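You operate a simulated robot arm through the tools that you are given. There is no shell and no other tool. Be economical: measure what you need, move in short steps, check, and stop when the job is done.

You are at the controls of a simulated robot arm. One attempt, no reset.

JOB
Stir the dye layer into tank No. 62.
Fine: start with the dial at slow, go up to full, switch off when the colour is even and set the dial to half.

The check looks at the end state, three seconds after you hand in, the way a careful person would. Anything else that was tipped, shoved, dropped, spilled or broken makes it a failure.

ROBOT AND FRAMES
A 7-joint arm with a two-finger parallel gripper on a trunk, on a base that drives. Base frame: it is fixed to the floor where the robot stands at the start and does not move with it; the origin is under the middle of the robot, x ahead of it, y to its left, z up. Readings come in m, rad, newtons and seconds.
With the tool pointing down near the work surface it reaches from about 0.12 to 0.56 m from the robot's upright axis, wherever it stands. Its first joint turns from -2.897 to 2.897 rad. Places, roughly: dial of tank sixty-two [0.7, 0.1, 1.1]; motor [0.75, -1.25, 1.25]; switch of tank sixty-two [0.7, 0.1, 1.3]; tank No. 62 [0.6, 0.4, 0.7]; window of tank No. 62 [0.5, 0.3, 0.7]. Payload 3.4 kg.
The TCP is the grasp point between the finger pads, 0.03 m short of the fingertips. In the tool frame z runs along the fingers and y along their closing line. The gripper opens to 0.094 m. The fingers are 0.028 m wide and 0.01 m thick; the gripper's body (0.05 by 0.096 m) begins 0.055 m behind the TCP.
Orientation is that of the tool frame in the base frame, as a unit quaternion [x, y, z, w]. With the fingers straight down and closing along the base's y, the tool's x points along the base's -x, its y along +y and its z along -z.

CONTROLS
- The arm moves only by the tool jog_arm. Its argument "series" is a list that holds one entry, the list of rows, each a list of 7 numbers: the turn, a rotation vector about the tool's x, y, z in degrees, then the shift along the tool's x, y, z in m, then the opening in per cent of the stroke, from 0 (shut) to 100 (fully open). In form: [[[wx, wy, wz, tx, ty, tz, jaw], ...]]. A call has 1 to 12 rows; each row shifts and turns the commanded pose from where the row before left it, along the tool's axes as they then stand. Rows are played at 5 a second. More than 0.05 m and 0.15 rad between two rows, or a gripper value outside its range, and nothing of the call is played. Where a pose cannot be reached the arm comes as near as it can. A force on the tool above 50 N (or 10 N above the force at the start of the call, whichever is more), or a blocked arm, ends the call early, and 0.2 s more pass. The fingers move at their own pace (about 0.072 m/s each) and stop on an object; they squeeze with about 44 N. The grip force told is the motor's: it shows also when the fingers shut on nothing. Time passes only in rows, and 0.2 s behind the last, so rows that do not move let the fingers close. The reply holds the time, the measured pose of the TCP, the force on the tool along the base axes, the opening and the grip force, in the units named above and with some noise, with the torque about the TCP (base axes, N m) and any sound that the robot's microphone picked up.
- Cameras (640 x 400 px; columns grow to the right, rows downward): "scene" is now at [0.0096, 0.1582, 1.657]; the picture's right is [0.06, -1.00, 0.00], its down [-0.73, -0.04, -0.68] and it looks along [0.68, 0.04, -0.73] (base axes); focal length 293 px, centre (320, 200). "wrist" rides on the gripper at [0.076, 0.014, -0.102] in the tool frame; the picture's right is [-0.18, 0.98, 0.00], its down [-0.75, -0.14, -0.64] and it looks along [-0.63, -0.12, 0.77] (tool axes); focal length 243 px, centre (320, 200). There is no depth. A picture from a camera that has moved, and an enlarged one, comes with that camera's place and axes in the base frame and with its lens. The place of the scene camera against the robot may be out by one fixed shift of up to 0.012 m in any direction.
- snapshot(camera): a new picture of that camera. The clock stands still meanwhile.
- move_column(by): slides the trunk up (or, below 0, down) by that many m; the arm and the scene camera ride with it, the base frame stays. It gives what a move gives, with no picture.
- roll_base(legs): drives the robot by 1 to 6 legs, each [ahead, left, turn to the left] in m, m and rad, along the robot's own axes; the way and the turn of a leg run together, so that a leg with both is an arc; at most 1.5 m and 3.142 rad a leg. The arm and the cameras ride along, it lands a little off, and it stops where it bumps. It gives what a move gives.
- aim_head(pan, tilt): turns the head with the scene camera to pan (to the left, within 2.705 rad either way) and tilt (down, from -0.506 to 1.204), counted from straight ahead of the robot. It gives what a move gives.
- zoom(camera, box): a new picture of the part [left, top, right, bottom] of that camera's present view, enlarged. The clock stands still meanwhile.
- job_done(): hands the job in; it is judged then, once.

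Go step by step. Nothing tells you exact positions but the pictures and the camera data: compare them with the known pose of the tool, close in by small moves and look again before you grip or let go. The budget is 120 turns and 82 pictures, counting those below and the enlarged ones. Unless the task says otherwise, let go and move clear before handing in, and close with one line.

The tools are called after ">>>" by a JSON object that holds its "fn" and its "kwargs". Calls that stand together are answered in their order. jog_arm: Moves the arm, as the interface text tells. Its arguments: {"type":"object","properties":{"series":{"type":"array","items":{"type":"array","items":{"type":"array","items":{"type":"number"}}}}},"required":["series"]} The other tools are called the same way: move_column (by) slides the trunk up or down; roll_base (legs) drives the base; aim_head (pan, tilt) turns the head that bears the scene camera; snapshot (camera) takes a picture; zoom (camera, box) takes an enlarged picture of a part of a camera's view; job_done () hands the job in.

At the start:

```text
t: 0.0
tool_pos: [0.3203, 0.0113, 1.3792]
tool_rot: [0.0, 1.0, 0.0, 0.0]
wrist_force: [0.5, 0.2, 0.0]
ft_torque: [-0.05, 0.02, 0.03]
width: 0.0939
grip_force: 0.0
trunk travel left (down, up): [-0.325, 0.061]
robot x, y, heading: [-0.0004, -0.0003, 0.001]
head pan, tilt: [0.059, 0.819]
```

scene: 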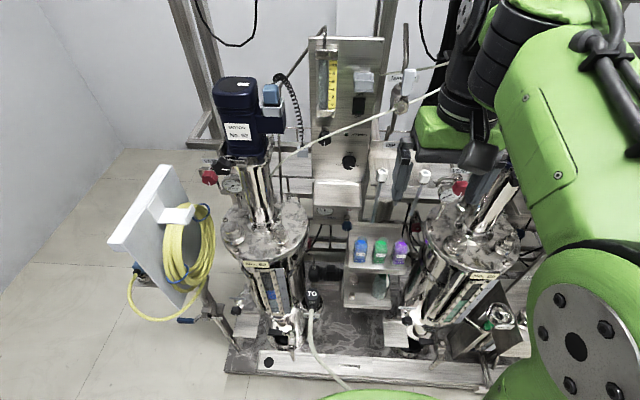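
wrist: 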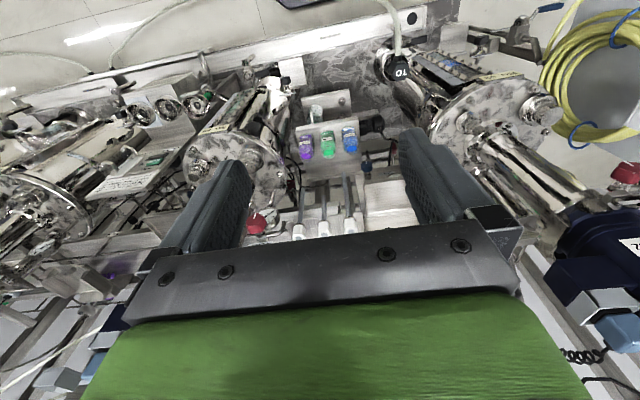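

I see two tanks with a control panel between them; the left tank has a motor labelled "No. 6?". I'll look closer at the panel and the labels before moving.

>>> {"fn": "zoom", "kwargs": {"camera": "scene", "box": [280, 20, 440, 120]}}

>>> {"fn": "zoom", "kwargs": {"camera": "scene", "box": [270, 100, 430, 200]}}

>>> {"fn": "zoom", "kwargs": {"camera": "scene", "box": [200, 70, 360, 170]}}

>>> {"fn": "zoom", "kwargs": {"camera": "scene", "box": [210, 230, 370, 330]}}

```text
4.00 times, centred on (360, 70) of scene
camera zoom: at [0.0096, 0.1582, 1.657], right [0.06, -1.0, 0.0], down [-0.73, -0.04, -0.68], along [0.68, 0.04, -0.73], focal length 1173 px, centre (160, 720)
```

zoom: 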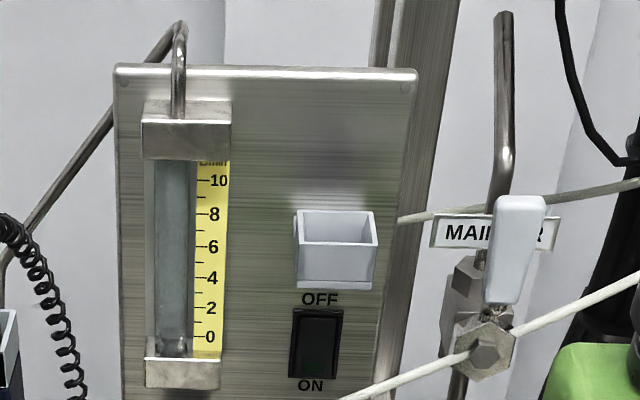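

```text
4.00 times, centred on (350, 150) of scene
camera zoom: at [0.0096, 0.1582, 1.657], right [0.06, -1.0, 0.0], down [-0.73, -0.04, -0.68], along [0.68, 0.04, -0.73], focal length 1173 px, centre (200, 400)
```

zoom: 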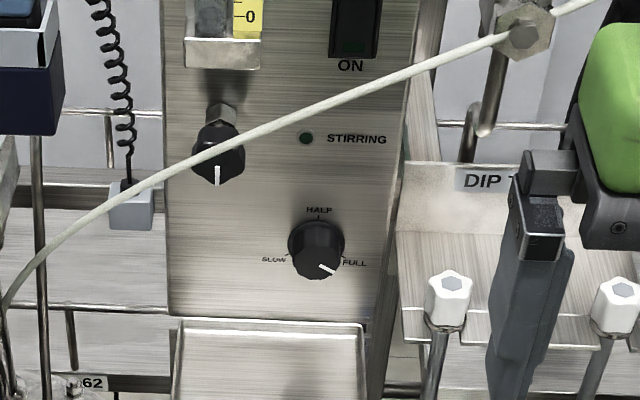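

```text
4.00 times, centred on (280, 120) of scene
camera zoom: at [0.0096, 0.1582, 1.657], right [0.06, -1.0, 0.0], down [-0.73, -0.04, -0.68], along [0.68, 0.04, -0.73], focal length 1173 px, centre (480, 520)
```

zoom: 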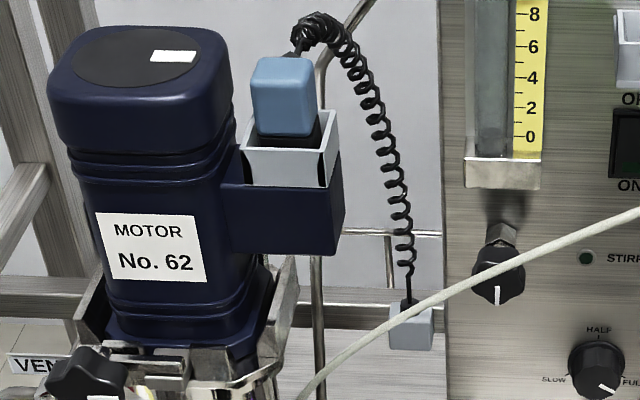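

```text
4.00 times, centred on (290, 280) of scene
camera zoom: at [0.0096, 0.1582, 1.657], right [0.06, -1.0, 0.0], down [-0.73, -0.04, -0.68], along [0.68, 0.04, -0.73], focal length 1173 px, centre (440, -120)
```

zoom: 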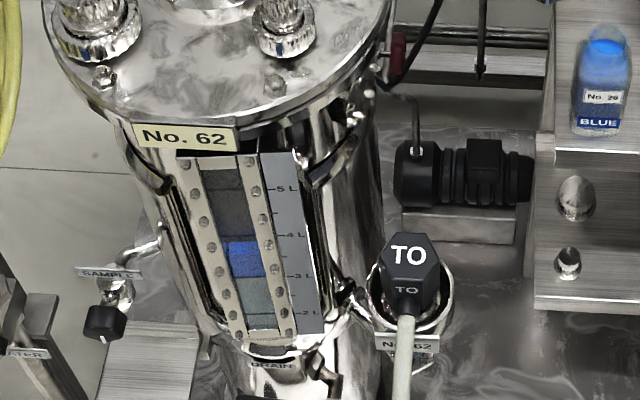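

The panel's dial stands at FULL and the switch is a rocker under a raised guard. A hose crosses in front of the panel. The place list puts a motor at y = -1.25, so I look that way too.

>>> {"fn": "aim_head", "kwargs": {"pan": -1.0, "tilt": 0.4}}

>>> {"fn": "snapshot", "kwargs": {"camera": "scene"}}

>>> {"fn": "aim_head", "kwargs": {"pan": 0.2, "tilt": 0.55}}

>>> {"fn": "snapshot", "kwargs": {"camera": "scene"}}

```text
t: 1.3
tool_pos: [0.3197, 0.0118, 1.3782]
tool_rot: [0.0, 1.0, 0.001, 0.001]
wrist_force: [-0.3, 0.1, -0.1]
ft_torque: [-0.02, -0.05, -0.02]
width: 0.0938
grip_force: 0.0
trunk travel left (down, up): [-0.325, 0.061]
robot x, y, heading: [-0.0002, 0.0003, 0.004]
head pan, tilt: [-1.0, 0.4]
```

```text
75 pictures are left
camera scene: at [-0.0199, 0.0756, 1.6936], right [-0.84, -0.54, 0.0], down [-0.21, 0.33, -0.92], along [0.5, -0.77, -0.39], focal length 293 px, centre (320, 200)
```

scene: 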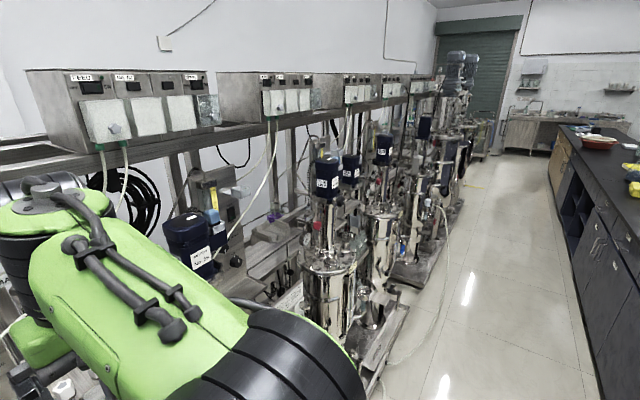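

```text
t: 2.7
tool_pos: [0.3197, 0.0117, 1.3778]
tool_rot: [0.0, 1.0, 0.0, 0.0]
wrist_force: [-0.2, 0.4, -0.7]
ft_torque: [-0.05, 0.0, 0.02]
width: 0.0941
grip_force: 0.0
trunk travel left (down, up): [-0.325, 0.061]
robot x, y, heading: [-0.0026, 0.0015, -0.001]
head pan, tilt: [0.201, 0.55]
```

```text
74 pictures are left
camera scene: at [0.018, 0.1713, 1.6799], right [0.2, -0.98, 0.0], down [-0.51, -0.1, -0.85], along [0.84, 0.17, -0.52], focal length 293 px, centre (320, 200)
```

scene: 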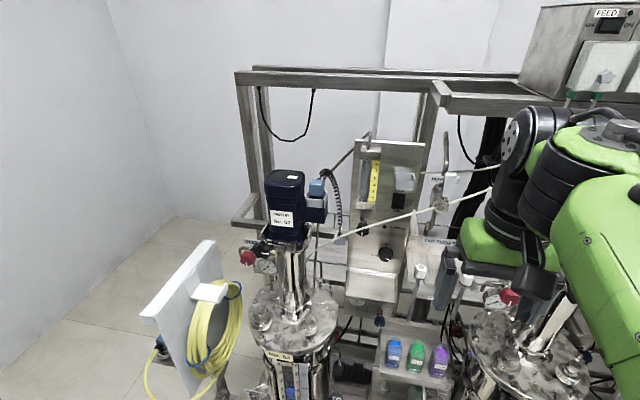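

The dial works out near (0.69, 0.11, 1.1) and the switch near (0.70, 0.10, 1.28). The motor at y = -1.25 belongs to another station. I swing the tool to point ahead, staying well back from the panel.

>>> {"fn": "jog_arm", "kwargs": {"series": [[[0, -8.18, 0, -0.005, 0, 0, 40], [0, -8.18, 0, -0.005, 0, 0, 40], [0, -8.18, 0, -0.005, 0, 0, 40], [0, -8.18, 0, -0.005, 0, 0, 40], [0, -8.18, 0, 0, 0, 0.005, 40], [0, -8.18, 0, 0, 0, 0.005, 40], [0, -8.18, 0, 0, 0, 0.005, 40], [0, -8.18, 0, 0, 0, 0.01, 40], [0, -8.18, 0, 0, 0, 0.01, 40], [0, -8.18, 0, 0, 0, 0.01, 40], [0, -8.2, 0, 0, 0, 0.01, 40]]]}}

>>> {"fn": "snapshot", "kwargs": {"camera": "wrist"}}

>>> {"fn": "snapshot", "kwargs": {"camera": "scene"}}

```text
t: 5.1
tool_pos: [0.3951, -0.0028, 1.3531]
tool_rot: [0.011, 0.744, -0.002, 0.668]
wrist_force: [-0.6, -1.3, 0.1]
ft_torque: [-0.01, 0.01, 0.05]
width: 0.0376
grip_force: 0.1
out of reach, approached as far as the arm can: row 1, 2, 11
trunk travel left (down, up): [-0.325, 0.061]
robot x, y, heading: [0.002, 0.0012, 0.001]
head pan, tilt: [0.201, 0.55]
```

```text
73 pictures are left
camera wrist: at [0.284, 0.0132, 1.2892], right [0.04, 0.98, 0.19], down [-0.56, -0.14, 0.82], along [0.83, -0.14, 0.54], focal length 243 px, centre (320, 200)
```

wrist: 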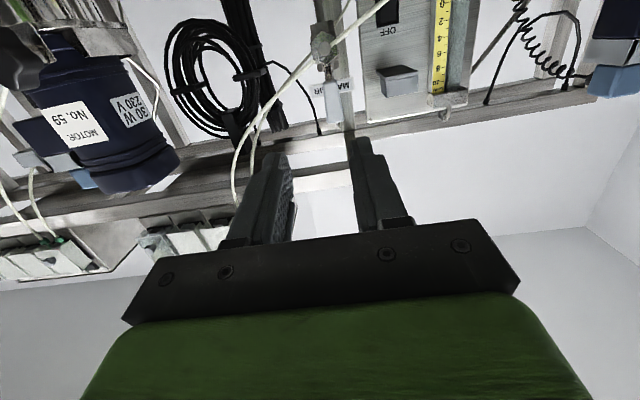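

```text
72 pictures are left
camera scene: at [0.0143, 0.1652, 1.6806], right [0.2, -0.98, 0.0], down [-0.51, -0.1, -0.85], along [0.84, 0.17, -0.52], focal length 293 px, centre (320, 200)
```

scene: 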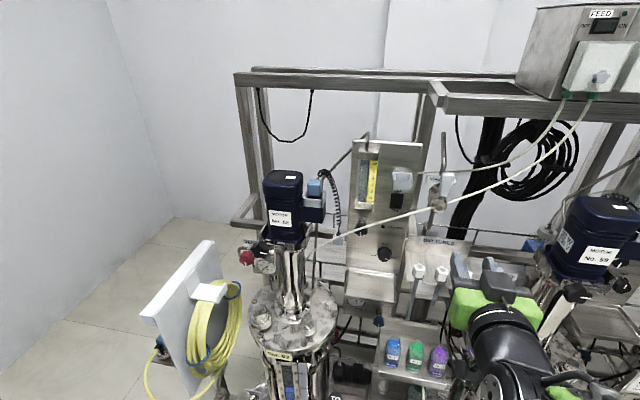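

The arm reached a nearly forward-pointing pose, tilted about 6° down. The hose seems to hang about 5 cm in front of the panel. I move down and left while still back from the panel, to measure from the wrist camera.

>>> {"fn": "jog_arm", "kwargs": {"series": [[[0, 0, 0, 0.03, 0.02, 0, 40], [0, 0, 0, 0.03, 0.02, 0, 40], [0, 0, 0, 0.03, 0.02, 0, 40], [0, 0, 0, 0.03, 0.02, 0, 40], [0, 0, 0, 0.03, 0.02, 0, 40]]]}}

>>> {"fn": "snapshot", "kwargs": {"camera": "wrist"}}

>>> {"fn": "snapshot", "kwargs": {"camera": "scene"}}

```text
t: 6.3
tool_pos: [0.4122, 0.0981, 1.3069]
tool_rot: [0.002, 0.739, -0.004, 0.673]
wrist_force: [0.3, -0.4, -0.4]
ft_torque: [0.01, -0.01, 0.02]
width: 0.0375
grip_force: 0.0
out of reach, approached as far as the arm can: row 1, 2, 3, 4, 5
trunk travel left (down, up): [-0.325, 0.061]
robot x, y, heading: [-0.0014, -0.0022, -0.001]
head pan, tilt: [0.201, 0.55]
```

```text
71 pictures are left
camera wrist: at [0.3016, 0.1131, 1.2401], right [0.03, 0.98, 0.18], down [-0.57, -0.13, 0.81], along [0.82, -0.12, 0.56], focal length 243 px, centre (320, 200)
```

wrist: 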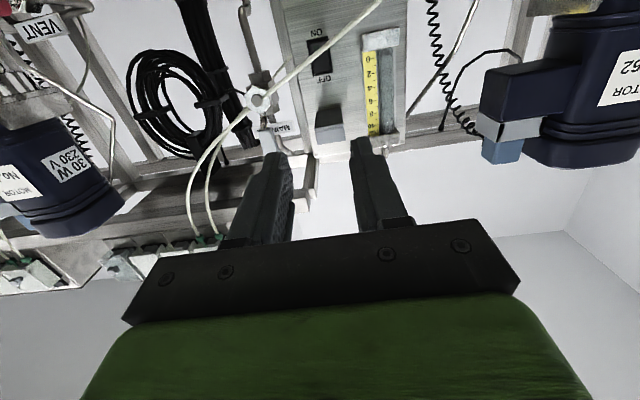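

```text
70 pictures are left
camera scene: at [0.0181, 0.1719, 1.6798], right [0.2, -0.98, 0.0], down [-0.51, -0.1, -0.85], along [0.84, 0.17, -0.52], focal length 293 px, centre (320, 200)
```

scene: 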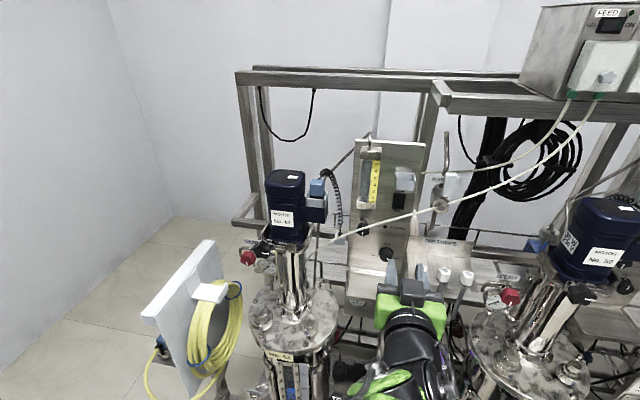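

Further down is out of the arm's reach here, so the trunk will have to lower. First I enlarge both views to triangulate switch, dial and hose.

>>> {"fn": "zoom", "kwargs": {"camera": "wrist", "box": [240, 0, 400, 100]}}

>>> {"fn": "zoom", "kwargs": {"camera": "scene", "box": [310, 170, 470, 270]}}

```text
4.00 times, centred on (320, 50) of wrist
camera zoom: at [0.3016, 0.1131, 1.2401], right [0.03, 0.98, 0.18], down [-0.57, -0.13, 0.81], along [0.82, -0.12, 0.56], focal length 970 px, centre (320, 800)
```

zoom: 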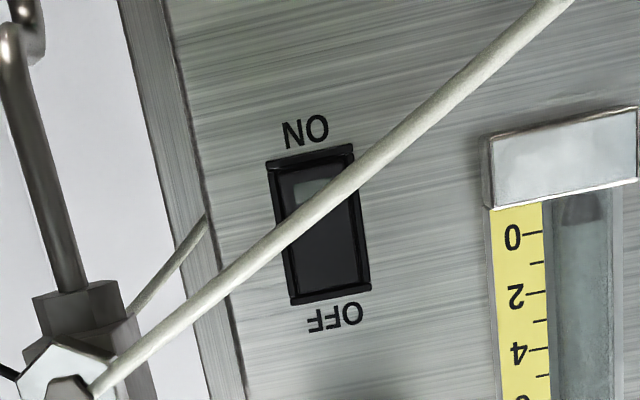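

```text
4.00 times, centred on (390, 220) of scene
camera zoom: at [0.0181, 0.1719, 1.6798], right [0.2, -0.98, 0.0], down [-0.51, -0.1, -0.85], along [0.84, 0.17, -0.52], focal length 1173 px, centre (40, 120)
```

zoom: 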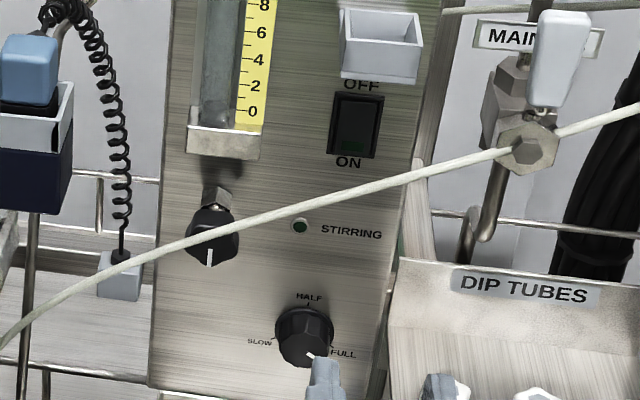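

Triangulated: switch at about (0.711, 0.097, 1.268), hose in the plane x≈0.64 (z≈1.26 at y=0.10, falling to the left), dial face near (0.69, 0.112, 1.10). I lower the trunk so that the hand is level with the dial, still back.

>>> {"fn": "move_column", "kwargs": {"by": -0.205}}

>>> {"fn": "snapshot", "kwargs": {"camera": "wrist"}}

>>> {"fn": "snapshot", "kwargs": {"camera": "scene"}}

```text
t: 8.5
tool_pos: [0.412, 0.0981, 1.1006]
tool_rot: [0.002, 0.74, -0.004, 0.673]
wrist_force: [-0.2, -0.1, 0.5]
ft_torque: [0.01, -0.02, 0.0]
width: 0.0374
grip_force: 0.1
trunk travel left (down, up): [-0.12, 0.266]
robot x, y, heading: [-0.0013, 0.0018, -0.005]
head pan, tilt: [0.201, 0.55]
```

```text
67 pictures are left
camera wrist: at [0.3014, 0.1124, 1.0356], right [0.03, 0.98, 0.18], down [-0.57, -0.13, 0.81], along [0.82, -0.12, 0.56], focal length 243 px, centre (320, 200)
```

wrist: 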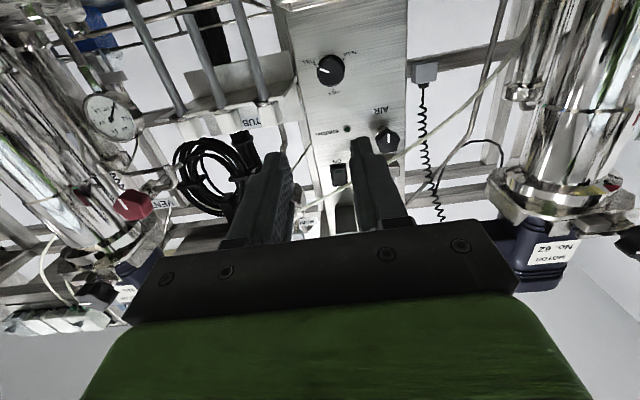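

```text
66 pictures are left
camera scene: at [0.0179, 0.1714, 1.475], right [0.2, -0.98, 0.0], down [-0.51, -0.1, -0.85], along [0.84, 0.17, -0.52], focal length 293 px, centre (320, 200)
```

scene: 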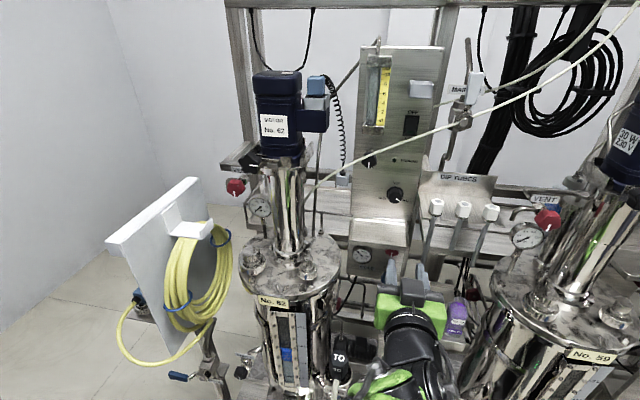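

>>> {"fn": "zoom", "kwargs": {"camera": "wrist", "box": [280, 20, 400, 95]}}

>>> {"fn": "zoom", "kwargs": {"camera": "scene", "box": [340, 90, 500, 190]}}

>>> {"fn": "zoom", "kwargs": {"camera": "scene", "box": [350, 150, 430, 200]}}

```text
5.33 times, centred on (340, 58) of wrist
camera zoom: at [0.3014, 0.1124, 1.0356], right [0.03, 0.98, 0.18], down [-0.57, -0.13, 0.81], along [0.82, -0.12, 0.56], focal length 1294 px, centre (213, 960)
```

zoom: 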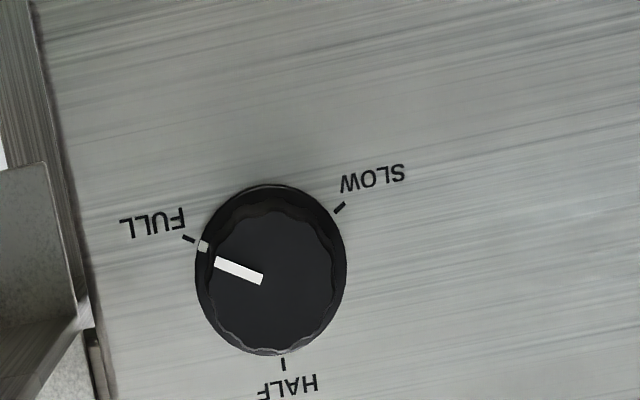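

```text
4.00 times, centred on (420, 140) of scene
camera zoom: at [0.0179, 0.1714, 1.475], right [0.2, -0.98, 0.0], down [-0.51, -0.1, -0.85], along [0.84, 0.17, -0.52], focal length 1173 px, centre (-80, 440)
```

zoom: 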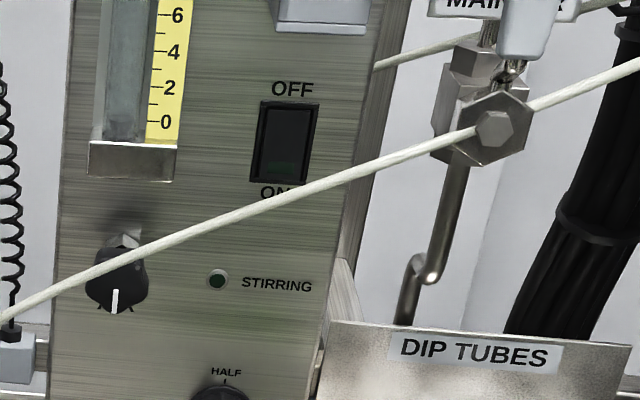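

```text
8.00 times, centred on (390, 175) of scene
camera zoom: at [0.0179, 0.1714, 1.475], right [0.2, -0.98, 0.0], down [-0.51, -0.1, -0.85], along [0.84, 0.17, -0.52], focal length 2346 px, centre (-240, 400)
```

zoom: 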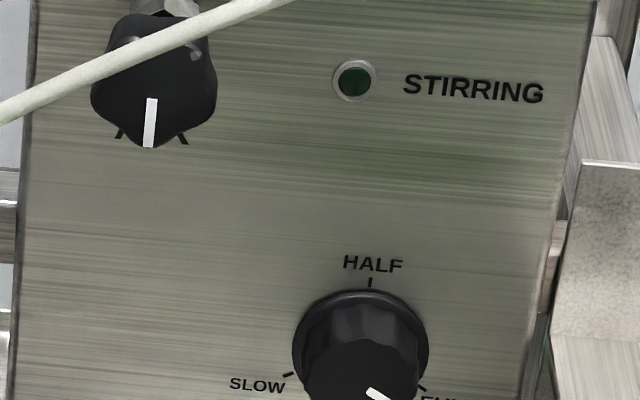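

Dial knob face is at about (0.687, 0.110, 1.086), 32–42 mm across, with SLOW/FULL about 120° either side of HALF at the top. I level the tool and move towards it, stopping short, with a first part of a clockwise pre-roll (this keeps the wrist camera clear of the dip tubes on the right).

>>> {"fn": "jog_arm", "kwargs": {"series": [[[0, -2.7, 0, 0.005, 0.004, 0.03, 75], [0, -2.7, 0, 0.005, 0.004, 0.03, 75], [0, 0, 0, 0.005, 0.004, 0.03, 75], [0, 0, 0, 0, 0, 0.03, 75]]]}}

```text
t: 9.5
tool_pos: [0.5316, 0.1069, 1.081]
tool_rot: [0.002, 0.707, -0.005, 0.707]
wrist_force: [-0.1, 0.6, 0.5]
ft_torque: [-0.02, -0.01, 0.02]
width: 0.0706
grip_force: 0.0
trunk travel left (down, up): [-0.12, 0.266]
robot x, y, heading: [-0.004, -0.0003, -0.002]
head pan, tilt: [0.201, 0.55]
```

Level and reachable. Now the pre-roll of +100°, here in free space.

>>> {"fn": "jog_arm", "kwargs": {"series": [[[0, 0, 8.4, 0, 0, 0, 75], [0, 0, 8.4, 0, 0, 0, 75], [0, 0, 8.4, 0, 0, 0, 75], [0, 0, 8.4, 0, 0, 0, 75], [0, 0, 8.4, 0, 0, 0, 75], [0, 0, 8.4, 0, 0, 0, 75], [0, 0, 8.4, 0, 0, 0, 75], [0, 0, 8.4, 0, 0, 0, 75], [0, 0, 8.4, 0, 0, 0, 75], [0, 0, 8.4, 0, 0, 0, 75], [0, 0, 8.4, 0, 0, 0, 75], [0, 0, 8.4, 0, 0, 0, 75]]]}}

>>> {"fn": "snapshot", "kwargs": {"camera": "wrist"}}

>>> {"fn": "snapshot", "kwargs": {"camera": "scene"}}

```text
t: 12.1
tool_pos: [0.5313, 0.1085, 1.0827]
tool_rot: [0.547, 0.448, 0.543, 0.453]
wrist_force: [0.1, 0.0, 0.6]
ft_torque: [0.01, 0.05, -0.01]
width: 0.0706
grip_force: 0.1
trunk travel left (down, up): [-0.12, 0.266]
robot x, y, heading: [-0.0011, 0.0013, -0.002]
head pan, tilt: [0.201, 0.55]
```

```text
62 pictures are left
camera wrist: at [0.4277, 0.181, 1.1109], right [0.0, -0.36, 0.93], down [-0.65, -0.71, -0.28], along [0.76, -0.6, -0.23], focal length 243 px, centre (320, 200)
```

wrist: 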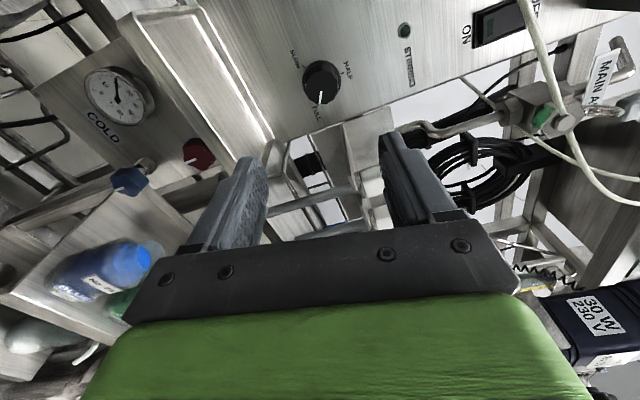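

```text
61 pictures are left
camera scene: at [0.018, 0.1714, 1.4751], right [0.2, -0.98, 0.0], down [-0.51, -0.1, -0.85], along [0.84, 0.17, -0.52], focal length 293 px, centre (320, 200)
```

scene: 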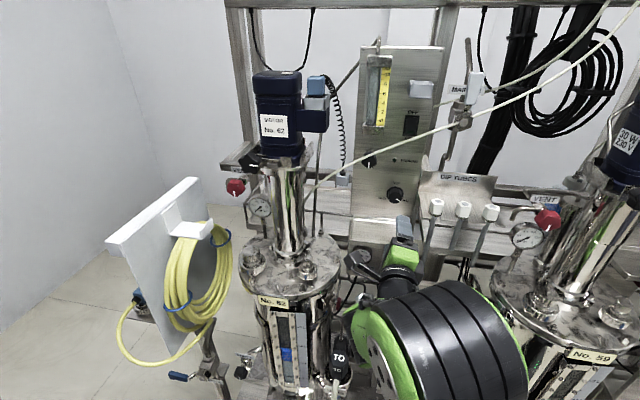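

The rolled hand is clear of everything. The dial lies straight ahead, at y≈0.112, z≈1.087. I advance with open fingers to straddle the knob.

>>> {"fn": "jog_arm", "kwargs": {"series": [[[0, 0, 0, 0.005, 0.004, 0.03, 75], [0, 0, 0, 0, 0, 0.03, 75], [0, 0, 0, 0, 0, 0.03, 75], [0, 0, 0, 0, 0, 0.015, 75]]]}}

>>> {"fn": "snapshot", "kwargs": {"camera": "wrist"}}

>>> {"fn": "zoom", "kwargs": {"camera": "scene", "box": [340, 150, 460, 225]}}

```text
t: 13.1
tool_pos: [0.6374, 0.1122, 1.0863]
tool_rot: [0.546, 0.45, 0.542, 0.453]
wrist_force: [-0.2, 0.5, -0.4]
ft_torque: [0.01, -0.02, -0.05]
width: 0.0705
grip_force: 0.0
trunk travel left (down, up): [-0.12, 0.266]
robot x, y, heading: [-0.0032, 0.0028, 0.003]
head pan, tilt: [0.201, 0.55]
```

```text
60 pictures are left
camera wrist: at [0.5341, 0.1858, 1.1154], right [0.0, -0.36, 0.93], down [-0.65, -0.71, -0.28], along [0.76, -0.61, -0.23], focal length 243 px, centre (320, 200)
```

wrist: 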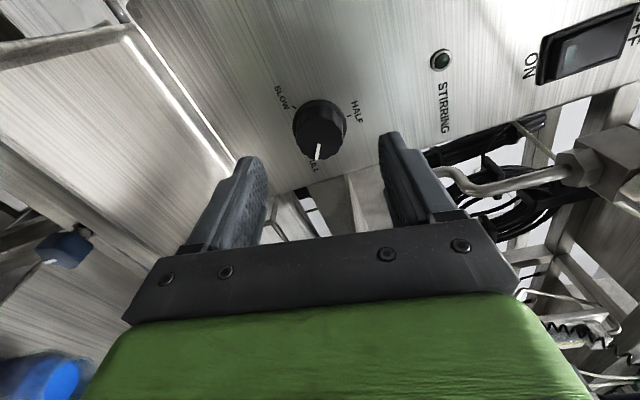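

```text
5.33 times, centred on (400, 188) of scene
camera zoom: at [0.0183, 0.1714, 1.4751], right [0.2, -0.98, 0.0], down [-0.51, -0.1, -0.85], along [0.84, 0.17, -0.52], focal length 1564 px, centre (-107, 267)
```

zoom: 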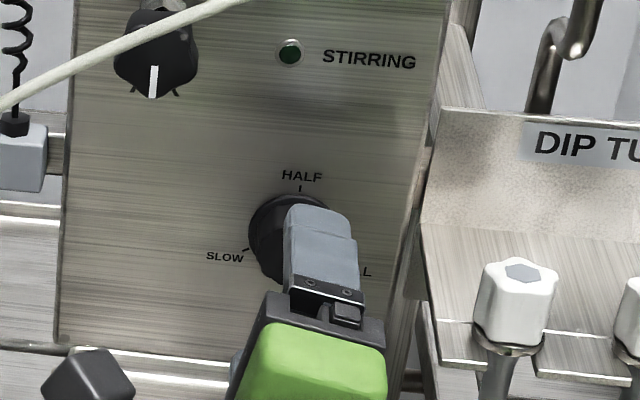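

Alignment is good; wrist-only sighting hints that the panel may be about 1 cm further back than I thought. I creep forward and look again.

>>> {"fn": "jog_arm", "kwargs": {"series": [[[0, 0, 0, 0, 0.001, 0.015, 75], [0, 0, 0, 0, 0, 0.015, 75], [0, 0, 0, 0, 0, 0.005, 75]]]}}

>>> {"fn": "snapshot", "kwargs": {"camera": "wrist"}}

```text
t: 13.9
tool_pos: [0.6718, 0.1127, 1.0876]
tool_rot: [0.547, 0.449, 0.541, 0.455]
wrist_force: [0.4, -1.2, -0.1]
ft_torque: [-0.01, 0.01, -0.02]
width: 0.0706
grip_force: 0.0
trunk travel left (down, up): [-0.12, 0.266]
robot x, y, heading: [0.0031, 0.0008, -0.001]
head pan, tilt: [0.201, 0.55]
```

```text
58 pictures are left
camera wrist: at [0.5685, 0.1848, 1.1172], right [0.0, -0.36, 0.93], down [-0.65, -0.71, -0.28], along [0.76, -0.6, -0.23], focal length 243 px, centre (320, 200)
```

wrist: 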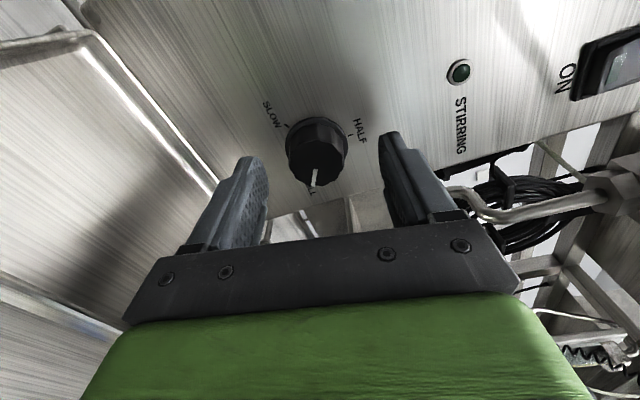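

Knob face is at x≈0.70 with the fingertips just level with it. I advance 13 mm more and close.

>>> {"fn": "jog_arm", "kwargs": {"series": [[[0, 0, 0, 0, 0, 0.007, 75], [0, 0, 0, 0, 0, 0.006, 75], [0, 0, 0, 0, 0, 0, 30], [0, 0, 0, 0, 0, 0, 30], [0, 0, 0, 0, 0, 0, 30]]]}}

>>> {"fn": "snapshot", "kwargs": {"camera": "wrist"}}

```text
t: 15.1
tool_pos: [0.6847, 0.1117, 1.0852]
tool_rot: [0.548, 0.45, 0.54, 0.453]
wrist_force: [-6.0, -0.1, -12.4]
ft_torque: [0.05, 0.38, 0.15]
width: 0.0366
grip_force: 44.8
trunk travel left (down, up): [-0.12, 0.266]
robot x, y, heading: [0.0017, 0.004, -0.001]
head pan, tilt: [0.201, 0.55]
```

```text
57 pictures are left
camera wrist: at [0.582, 0.1846, 1.1149], right [0.0, -0.36, 0.93], down [-0.65, -0.71, -0.27], along [0.76, -0.61, -0.24], focal length 243 px, centre (320, 200)
```

wrist: 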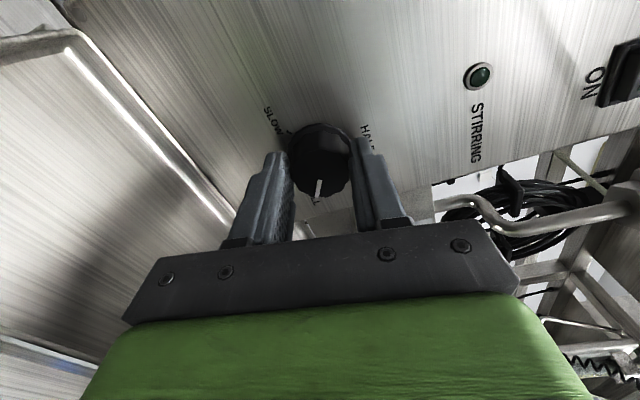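

Knob is gripped (36.6 mm), slightly off-centre by the force. I ease the hand down 3 mm and turn counter-clockwise a first stretch towards HALF.

>>> {"fn": "jog_arm", "kwargs": {"series": [[[0, 0, 0, 0, -0.003, 0, 30], [0, 0, -8, 0, 0, 0, 30], [0, 0, -8, 0, 0, 0, 30], [0, 0, -8, 0, 0, 0, 30], [0, 0, -8, 0, 0, 0, 30], [0, 0, -8, 0, 0, 0, 30]]]}}

>>> {"fn": "snapshot", "kwargs": {"camera": "wrist"}}

```text
t: 16.5
tool_pos: [0.6851, 0.1117, 1.0841]
tool_rot: [0.359, 0.609, 0.353, 0.612]
wrist_force: [0.1, 0.4, -9.6]
ft_torque: [0.02, -0.03, -0.61]
width: 0.0365
grip_force: 45.5
trunk travel left (down, up): [-0.12, 0.266]
robot x, y, heading: [-0.0033, -0.0039, 0.003]
head pan, tilt: [0.201, 0.55]
```

```text
56 pictures are left
camera wrist: at [0.5818, 0.1856, 1.0595], right [0.0, 0.32, 0.95], down [-0.65, -0.72, 0.25], along [0.76, -0.61, 0.21], focal length 243 px, centre (320, 200)
```

wrist: 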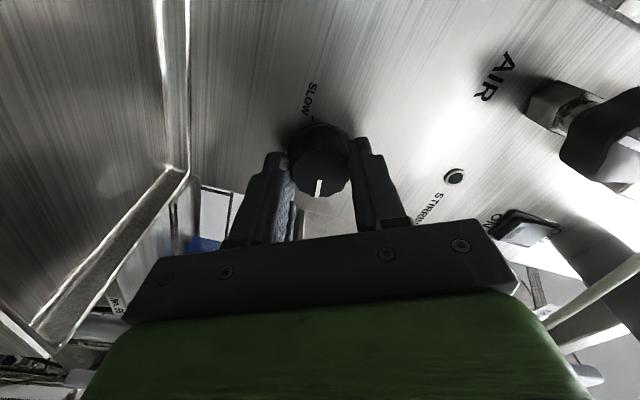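

The pointer turned with the hand. I keep turning another 80°, which should bring it to about HALF, and check forces.

>>> {"fn": "jog_arm", "kwargs": {"series": [[[0, 0, -8, 0.0007, -0.0013, 0, 30], [0, 0, -8, 0, 0, 0, 30], [0, 0, -8, 0, 0, 0, 30], [0, 0, -8, 0, 0, 0, 30], [0, 0, -8, 0, 0, 0, 30], [0, 0, -8, 0, 0, 0, 30], [0, 0, -8, 0, 0, 0, 30], [0, 0, -8, 0, 0, 0, 30], [0, 0, -8, 0, 0, 0, 30], [0, 0, -8, 0, 0, 0, 30]]]}}

>>> {"fn": "snapshot", "kwargs": {"camera": "wrist"}}

>>> {"fn": "snapshot", "kwargs": {"camera": "scene"}}

```text
t: 18.7
tool_pos: [0.6843, 0.1087, 1.0825]
tool_rot: [-0.116, 0.698, -0.125, 0.696]
wrist_force: [-1.9, -9.4, -6.9]
ft_torque: [0.03, -0.47, -0.28]
width: 0.0366
grip_force: 44.9
trunk travel left (down, up): [-0.12, 0.266]
robot x, y, heading: [-0.0008, -0.0004, 0.0]
head pan, tilt: [0.201, 0.55]
```

```text
55 pictures are left
camera wrist: at [0.5808, 0.0976, 1.007], right [0.01, 0.99, -0.15], down [-0.64, 0.13, 0.76], along [0.77, 0.09, 0.63], focal length 243 px, centre (320, 200)
```

wrist: 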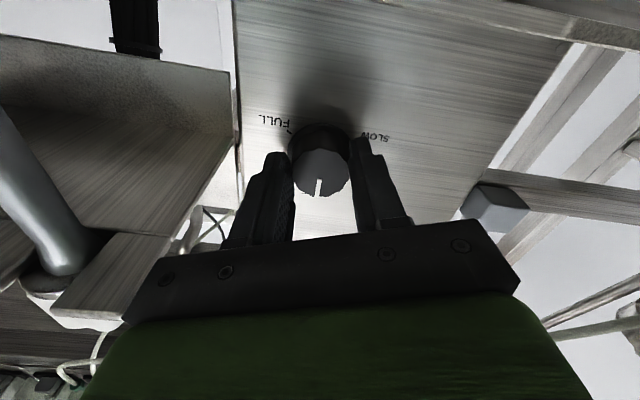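

```text
54 pictures are left
camera scene: at [0.0189, 0.1693, 1.4753], right [0.2, -0.98, 0.0], down [-0.51, -0.1, -0.85], along [0.84, 0.17, -0.52], focal length 293 px, centre (320, 200)
```

scene: 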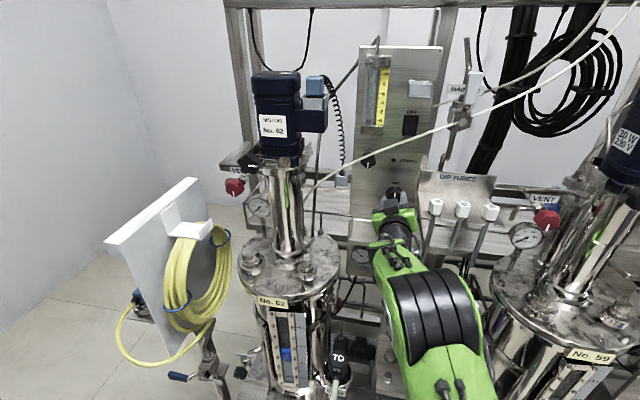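

The pointer is now near HALF. I release, roll back with open fingers around the knob, and take a second bite.

>>> {"fn": "jog_arm", "kwargs": {"series": [[[0, 0, 0, 0, 0, 0, 75], [0, 0, 0, 0, 0, 0, 75], [0, 0, 8.5, 0, 0, 0, 75], [0, 0, 8.5, 0, 0, 0, 75], [0, 0, 8.5, 0, 0, 0, 75], [0, 0, 8.5, 0, 0, 0, 75], [0, 0, 8.5, 0, 0, 0, 75], [0, 0, 8.5, 0, 0, 0, 75], [0, 0, 8.5, 0, 0, 0, 75], [0, 0, 8.5, 0, 0, 0, 75], [0, 0, 8.5, 0, 0, 0, 75], [0, 0, 8.5, 0, 0, 0, 75]]]}}

>>> {"fn": "jog_arm", "kwargs": {"series": [[[0, 0, 8.5, 0, 0, 0, 75], [0, 0, 8.5, 0, 0, 0, 75], [0, 0, 8.5, 0, 0, 0, 75], [0, 0, 8.5, 0, 0, 0, 75], [0, 0, 0, 0, 0, 0, 75]]]}}

>>> {"fn": "snapshot", "kwargs": {"camera": "wrist"}}

>>> {"fn": "zoom", "kwargs": {"camera": "scene", "box": [340, 150, 460, 225]}}

```text
t: 21.3
tool_pos: [0.6839, 0.1112, 1.083]
tool_rot: [0.388, 0.591, 0.381, 0.596]
wrist_force: [0.0, -0.4, 0.4]
ft_torque: [-0.02, 0.01, -0.03]
width: 0.0705
grip_force: 0.0
trunk travel left (down, up): [-0.12, 0.266]
robot x, y, heading: [0.0014, -0.001, -0.001]
head pan, tilt: [0.201, 0.55]
```

```text
t: 22.5
tool_pos: [0.6838, 0.1121, 1.0838]
tool_rot: [0.543, 0.453, 0.539, 0.458]
wrist_force: [1.5, 0.0, 0.4]
ft_torque: [0.04, 0.01, 0.0]
width: 0.0703
grip_force: 0.0
trunk travel left (down, up): [-0.12, 0.266]
robot x, y, heading: [-0.0005, 0.0007, 0.006]
head pan, tilt: [0.201, 0.55]
```

```text
53 pictures are left
camera wrist: at [0.5811, 0.185, 1.1109], right [0.0, -0.35, 0.94], down [-0.65, -0.71, -0.27], along [0.76, -0.61, -0.22], focal length 243 px, centre (320, 200)
```

wrist: 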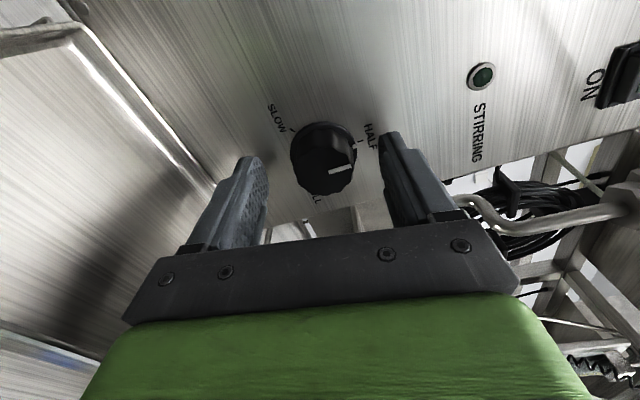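

```text
5.33 times, centred on (400, 188) of scene
camera zoom: at [0.0181, 0.1714, 1.4751], right [0.2, -0.98, 0.0], down [-0.51, -0.1, -0.85], along [0.84, 0.17, -0.52], focal length 1564 px, centre (-107, 267)
```

zoom: 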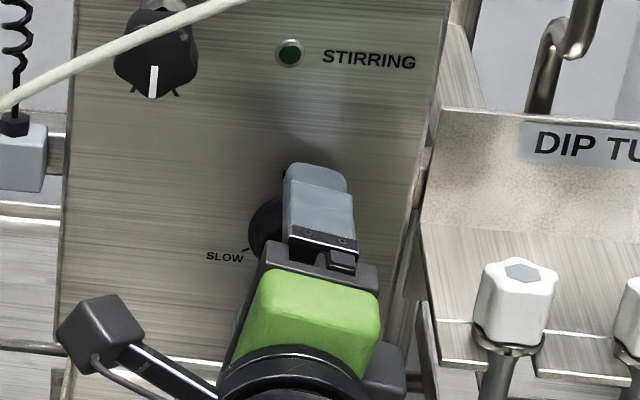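

>>> {"fn": "zoom", "kwargs": {"camera": "wrist", "box": [256, 85, 416, 215]}}

>>> {"fn": "jog_arm", "kwargs": {"series": [[[0, 0, 0, -0.0033, -0.0015, 0, 75], [0, 0, 0, 0, 0, 0, 30], [0, 0, 0, 0, 0, 0, 30], [0, 0, 0, 0, 0, 0, 30], [0, 0, -8, 0, 0, 0, 30], [0, 0, -8, 0, 0, 0, 30], [0, 0, -8, 0, 0, 0, 30], [0, 0, -8, 0, 0, 0, 30], [0, 0, -8, 0, 0, 0, 30], [0, 0, -8, 0, 0, 0, 30], [0, 0, -8, 0, 0, 0, 30], [0, 0, -8, 0, 0, 0, 30]]]}}

```text
3.08 times, centred on (336, 150) of wrist
camera zoom: at [0.5811, 0.185, 1.1109], right [0.0, -0.35, 0.94], down [-0.65, -0.71, -0.27], along [0.76, -0.61, -0.22], focal length 746 px, centre (271, 354)
```

zoom: 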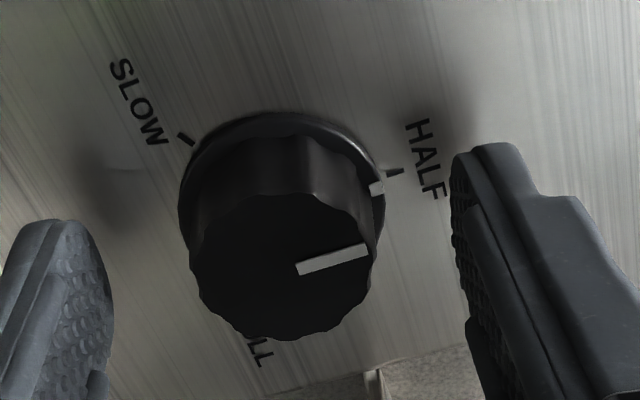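

```text
t: 25.1
tool_pos: [0.6842, 0.1097, 1.0866]
tool_rot: [0.218, 0.668, 0.213, 0.679]
wrist_force: [15.1, 2.9, 25.4]
ft_torque: [0.02, -1.15, -0.26]
width: 0.0362
grip_force: 45.4
trunk travel left (down, up): [-0.12, 0.266]
robot x, y, heading: [0.0029, 0.0024, 0.003]
head pan, tilt: [0.201, 0.55]
```

Still gripping, but the hand is about 3 mm low. I relieve that and look at the pointer before the last stretch.

>>> {"fn": "jog_arm", "kwargs": {"series": [[[0, 0, 0, -0.0025, 0.0017, 0, 30], [0, 0, -8, 0, 0, 0, 30], [0, 0, -8, 0, 0, 0, 30], [0, 0, -8, 0, 0, 0, 30]]]}}

>>> {"fn": "zoom", "kwargs": {"camera": "wrist", "box": [220, 60, 420, 220]}}

```text
t: 26.1
tool_pos: [0.6849, 0.1096, 1.0864]
tool_rot: [0.074, 0.701, 0.068, 0.706]
wrist_force: [11.8, 3.5, 17.6]
ft_torque: [0.0, -1.62, -0.2]
width: 0.0362
grip_force: 44.8
trunk travel left (down, up): [-0.12, 0.266]
robot x, y, heading: [0.0014, 0.0005, -0.003]
head pan, tilt: [0.201, 0.55]
```

```text
2.50 times, centred on (320, 140) of wrist
camera zoom: at [0.5808, 0.1387, 1.0146], right [0.01, 0.93, 0.38], down [-0.65, -0.28, 0.71], along [0.76, -0.25, 0.6], focal length 606 px, centre (320, 350)
```

zoom: 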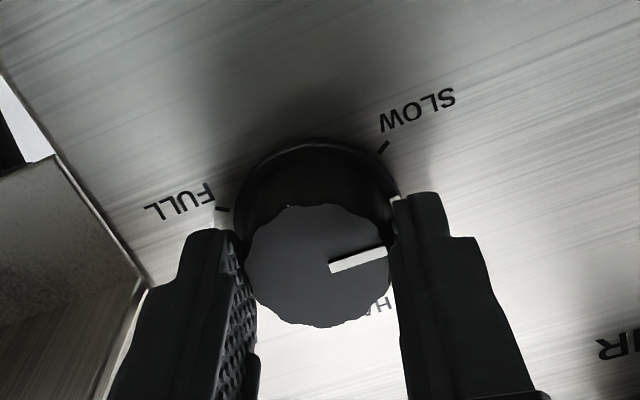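

Pointer about 35–38° short of SLOW. I turn 32° more, easing up, and look.

>>> {"fn": "jog_arm", "kwargs": {"series": [[[0, 0, 0, -0.002, 0, 0, 30], [0, 0, -8, 0, 0, 0, 30], [0, 0, -8, 0, 0, 0, 30], [0, 0, -8, 0, 0, 0, 30], [0, 0, -8, 0, 0, 0, 30]]]}}

>>> {"fn": "zoom", "kwargs": {"camera": "wrist", "box": [220, 60, 420, 220]}}

```text
t: 27.3
tool_pos: [0.683, 0.1097, 1.0843]
tool_rot: [-0.123, 0.697, -0.127, 0.695]
wrist_force: [6.0, 6.5, 9.4]
ft_torque: [0.68, -0.41, 0.4]
width: 0.0364
grip_force: 45.0
trunk travel left (down, up): [-0.12, 0.266]
robot x, y, heading: [0.0008, 0.0006, 0.001]
head pan, tilt: [0.201, 0.55]
```

```text
2.50 times, centred on (320, 140) of wrist
camera zoom: at [0.5798, 0.097, 1.0106], right [0.01, 0.99, -0.17], down [-0.64, 0.13, 0.76], along [0.77, 0.1, 0.63], focal length 606 px, centre (320, 350)
```

zoom: 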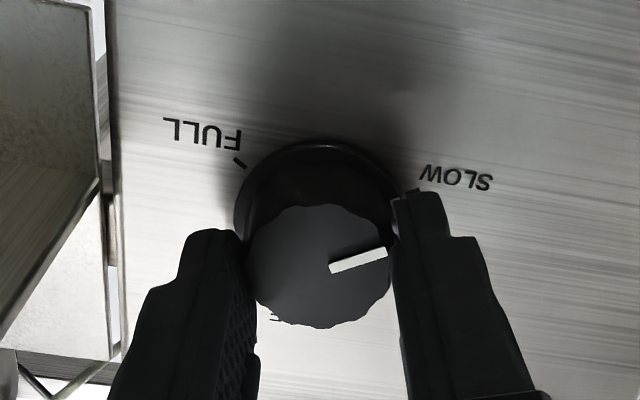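

A torque of 0.68 N m shows that the dial has met its end stop, with the pointer at the SLOW tick. I release, back off, and check.

>>> {"fn": "jog_arm", "kwargs": {"series": [[[0, 0, 0, 0, 0, 0, 75], [0, 0, 0, 0, 0, 0, 75], [0, 0, 0, 0, 0, -0.03, 75], [0, 0, 0, 0, 0, -0.04, 75], [0, 0, 0, 0, 0, -0.04, 75]]]}}

>>> {"fn": "zoom", "kwargs": {"camera": "wrist", "box": [260, 40, 400, 140]}}

```text
t: 28.5
tool_pos: [0.5733, 0.1096, 1.089]
tool_rot: [-0.122, 0.696, -0.128, 0.696]
wrist_force: [0.3, 0.8, 0.5]
ft_torque: [-0.04, 0.03, 0.01]
width: 0.0704
grip_force: 0.1
trunk travel left (down, up): [-0.12, 0.266]
robot x, y, heading: [-0.0011, -0.0012, 0.002]
head pan, tilt: [0.201, 0.55]
```

```text
4.00 times, centred on (330, 90) of wrist
camera zoom: at [0.4701, 0.0965, 1.0113], right [0.01, 0.99, -0.17], down [-0.64, 0.14, 0.75], along [0.77, 0.1, 0.63], focal length 970 px, centre (280, 640)
```

zoom: 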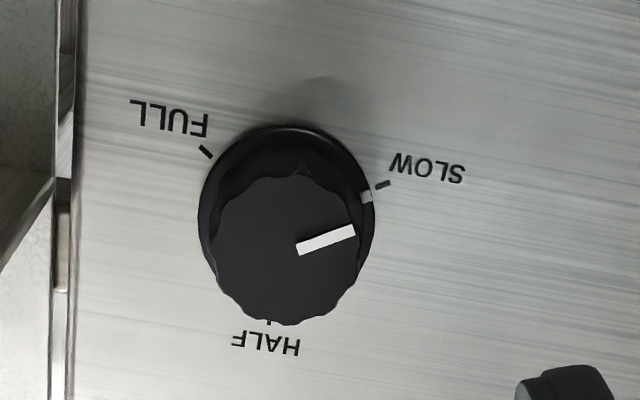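

It reads SLOW, perhaps 4–5° shy of the tick. I re-grip and nudge it against the stop to be sure.

>>> {"fn": "jog_arm", "kwargs": {"series": [[[0, 0, 0, 0.0028, 0.001, 0.04, 75], [0, 0, 0, 0, 0, 0.04, 75], [0, 0, 0, 0, 0, 0.03, 75], [0, 0, 0, 0, 0, 0, 30], [0, 0, 0, 0, 0, 0, 30], [0, 0, 0, 0, 0, 0, 30]]]}}

>>> {"fn": "jog_arm", "kwargs": {"series": [[[0, 0, -4, 0, 0, 0, 30], [0, 0, -4, 0, 0, 0, 30]]]}}

>>> {"fn": "jog_arm", "kwargs": {"series": [[[0, 0, 0, 0, 0, 0, 75], [0, 0, 0, 0, 0, 0, 75], [0, 0, 0, 0, 0, -0.03, 75], [0, 0, 0, 0, 0, -0.04, 75], [0, 0, 0, 0, 0, -0.04, 75]]]}}

>>> {"fn": "zoom", "kwargs": {"camera": "wrist", "box": [260, 40, 400, 140]}}

```text
t: 29.9
tool_pos: [0.6834, 0.1088, 1.0827]
tool_rot: [-0.122, 0.696, -0.128, 0.696]
wrist_force: [0.8, 3.2, 0.8]
ft_torque: [0.02, 0.16, 0.23]
width: 0.036
grip_force: 45.1
trunk travel left (down, up): [-0.12, 0.266]
robot x, y, heading: [0.0006, 0.0016, -0.004]
head pan, tilt: [0.201, 0.55]
```

```text
t: 30.5
tool_pos: [0.6836, 0.108, 1.0846]
tool_rot: [-0.171, 0.686, -0.177, 0.685]
wrist_force: [-1.0, 3.3, 1.0]
ft_torque: [0.81, 0.04, 0.04]
width: 0.0363
grip_force: 45.4
trunk travel left (down, up): [-0.12, 0.266]
robot x, y, heading: [0.002, -0.0032, 0.0]
head pan, tilt: [0.201, 0.55]
```

```text
t: 31.7
tool_pos: [0.5732, 0.1071, 1.0852]
tool_rot: [-0.17, 0.686, -0.177, 0.685]
wrist_force: [0.5, -0.7, 0.8]
ft_torque: [0.01, 0.03, 0.0]
width: 0.0705
grip_force: 0.1
trunk travel left (down, up): [-0.12, 0.266]
robot x, y, heading: [-0.0017, 0.002, -0.003]
head pan, tilt: [0.201, 0.55]
```

```text
4.00 times, centred on (330, 90) of wrist
camera zoom: at [0.4684, 0.0844, 1.0119], right [0.01, 0.95, -0.31], down [-0.64, 0.24, 0.73], along [0.77, 0.19, 0.61], focal length 970 px, centre (280, 640)
```

zoom: 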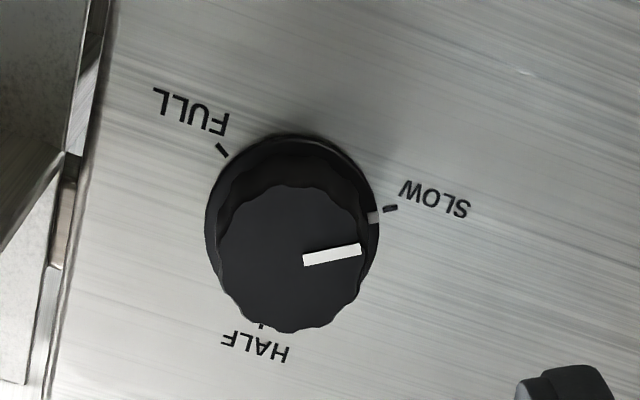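

Both nudges confirm the stop: the dial is at SLOW. Now the rocker's ON half (z≈1.257), which the hose crosses 7–8 cm in front, so I'll come from below with the tool pitched up and rolled parallel to the hose. First I retreat and raise the trunk.

>>> {"fn": "jog_arm", "kwargs": {"series": [[[0, 0, 0, 0, 0, -0.04, 0], [0, 0, 0, 0, 0, -0.03, 0]]]}}

>>> {"fn": "move_column", "kwargs": {"by": 0.1}}

>>> {"fn": "jog_arm", "kwargs": {"series": [[[3.94, -7.42, 0, 0, 0, 0, 0], [3.94, -7.42, 0, 0, 0, 0, 0], [3.94, -7.42, 0, 0, 0, 0, 0], [3.94, -7.42, 0, 0, 0, 0, 0], [3.94, -7.42, 0, 0, 0, 0, 0]]]}}

>>> {"fn": "snapshot", "kwargs": {"camera": "scene"}}

>>> {"fn": "snapshot", "kwargs": {"camera": "wrist"}}

```text
t: 32.3
tool_pos: [0.5031, 0.1096, 1.0841]
tool_rot: [-0.17, 0.686, -0.177, 0.685]
wrist_force: [0.1, -0.9, 0.3]
ft_torque: [-0.02, 0.0, 0.02]
width: 0.0002
grip_force: 12.3
trunk travel left (down, up): [-0.12, 0.266]
robot x, y, heading: [-0.0027, -0.0021, 0.002]
head pan, tilt: [0.201, 0.55]
```

```text
t: 33.6
tool_pos: [0.5019, 0.1089, 1.1831]
tool_rot: [-0.17, 0.686, -0.175, 0.685]
wrist_force: [-0.5, -0.6, -0.2]
ft_torque: [0.0, -0.02, -0.03]
width: 0.0
grip_force: 32.8
trunk travel left (down, up): [-0.22, 0.166]
robot x, y, heading: [0.0021, 0.0024, 0.0]
head pan, tilt: [0.201, 0.55]
```

```text
t: 34.9
tool_pos: [0.5023, 0.1095, 1.1846]
tool_rot: [-0.098, 0.393, -0.226, 0.886]
wrist_force: [-0.2, -0.2, 0.1]
ft_torque: [0.0, 0.0, -0.01]
width: 0.0001
grip_force: 33.1
trunk travel left (down, up): [-0.22, 0.166]
robot x, y, heading: [-0.0023, -0.0004, -0.003]
head pan, tilt: [0.201, 0.55]
```

```text
46 pictures are left
camera scene: at [0.0187, 0.1714, 1.5747], right [0.2, -0.98, 0.0], down [-0.51, -0.1, -0.85], along [0.84, 0.17, -0.52], focal length 293 px, centre (320, 200)
```

scene: 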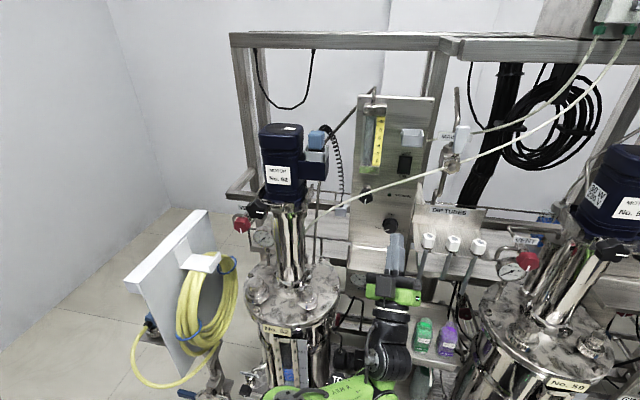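

```text
45 pictures are left
camera wrist: at [0.4742, 0.0855, 1.0614], right [0.21, 0.95, -0.23], down [-0.97, 0.24, 0.11], along [0.16, 0.2, 0.97], focal length 243 px, centre (320, 200)
```

wrist: 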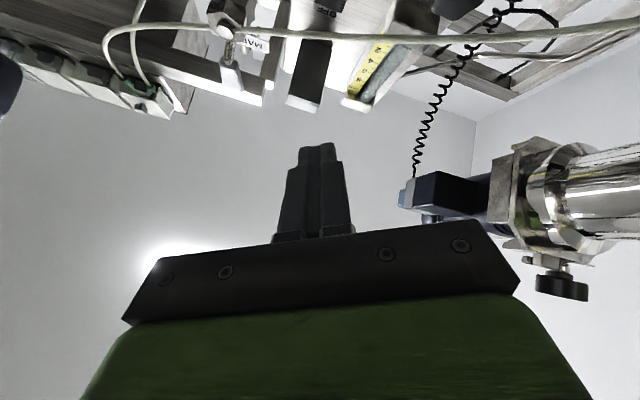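

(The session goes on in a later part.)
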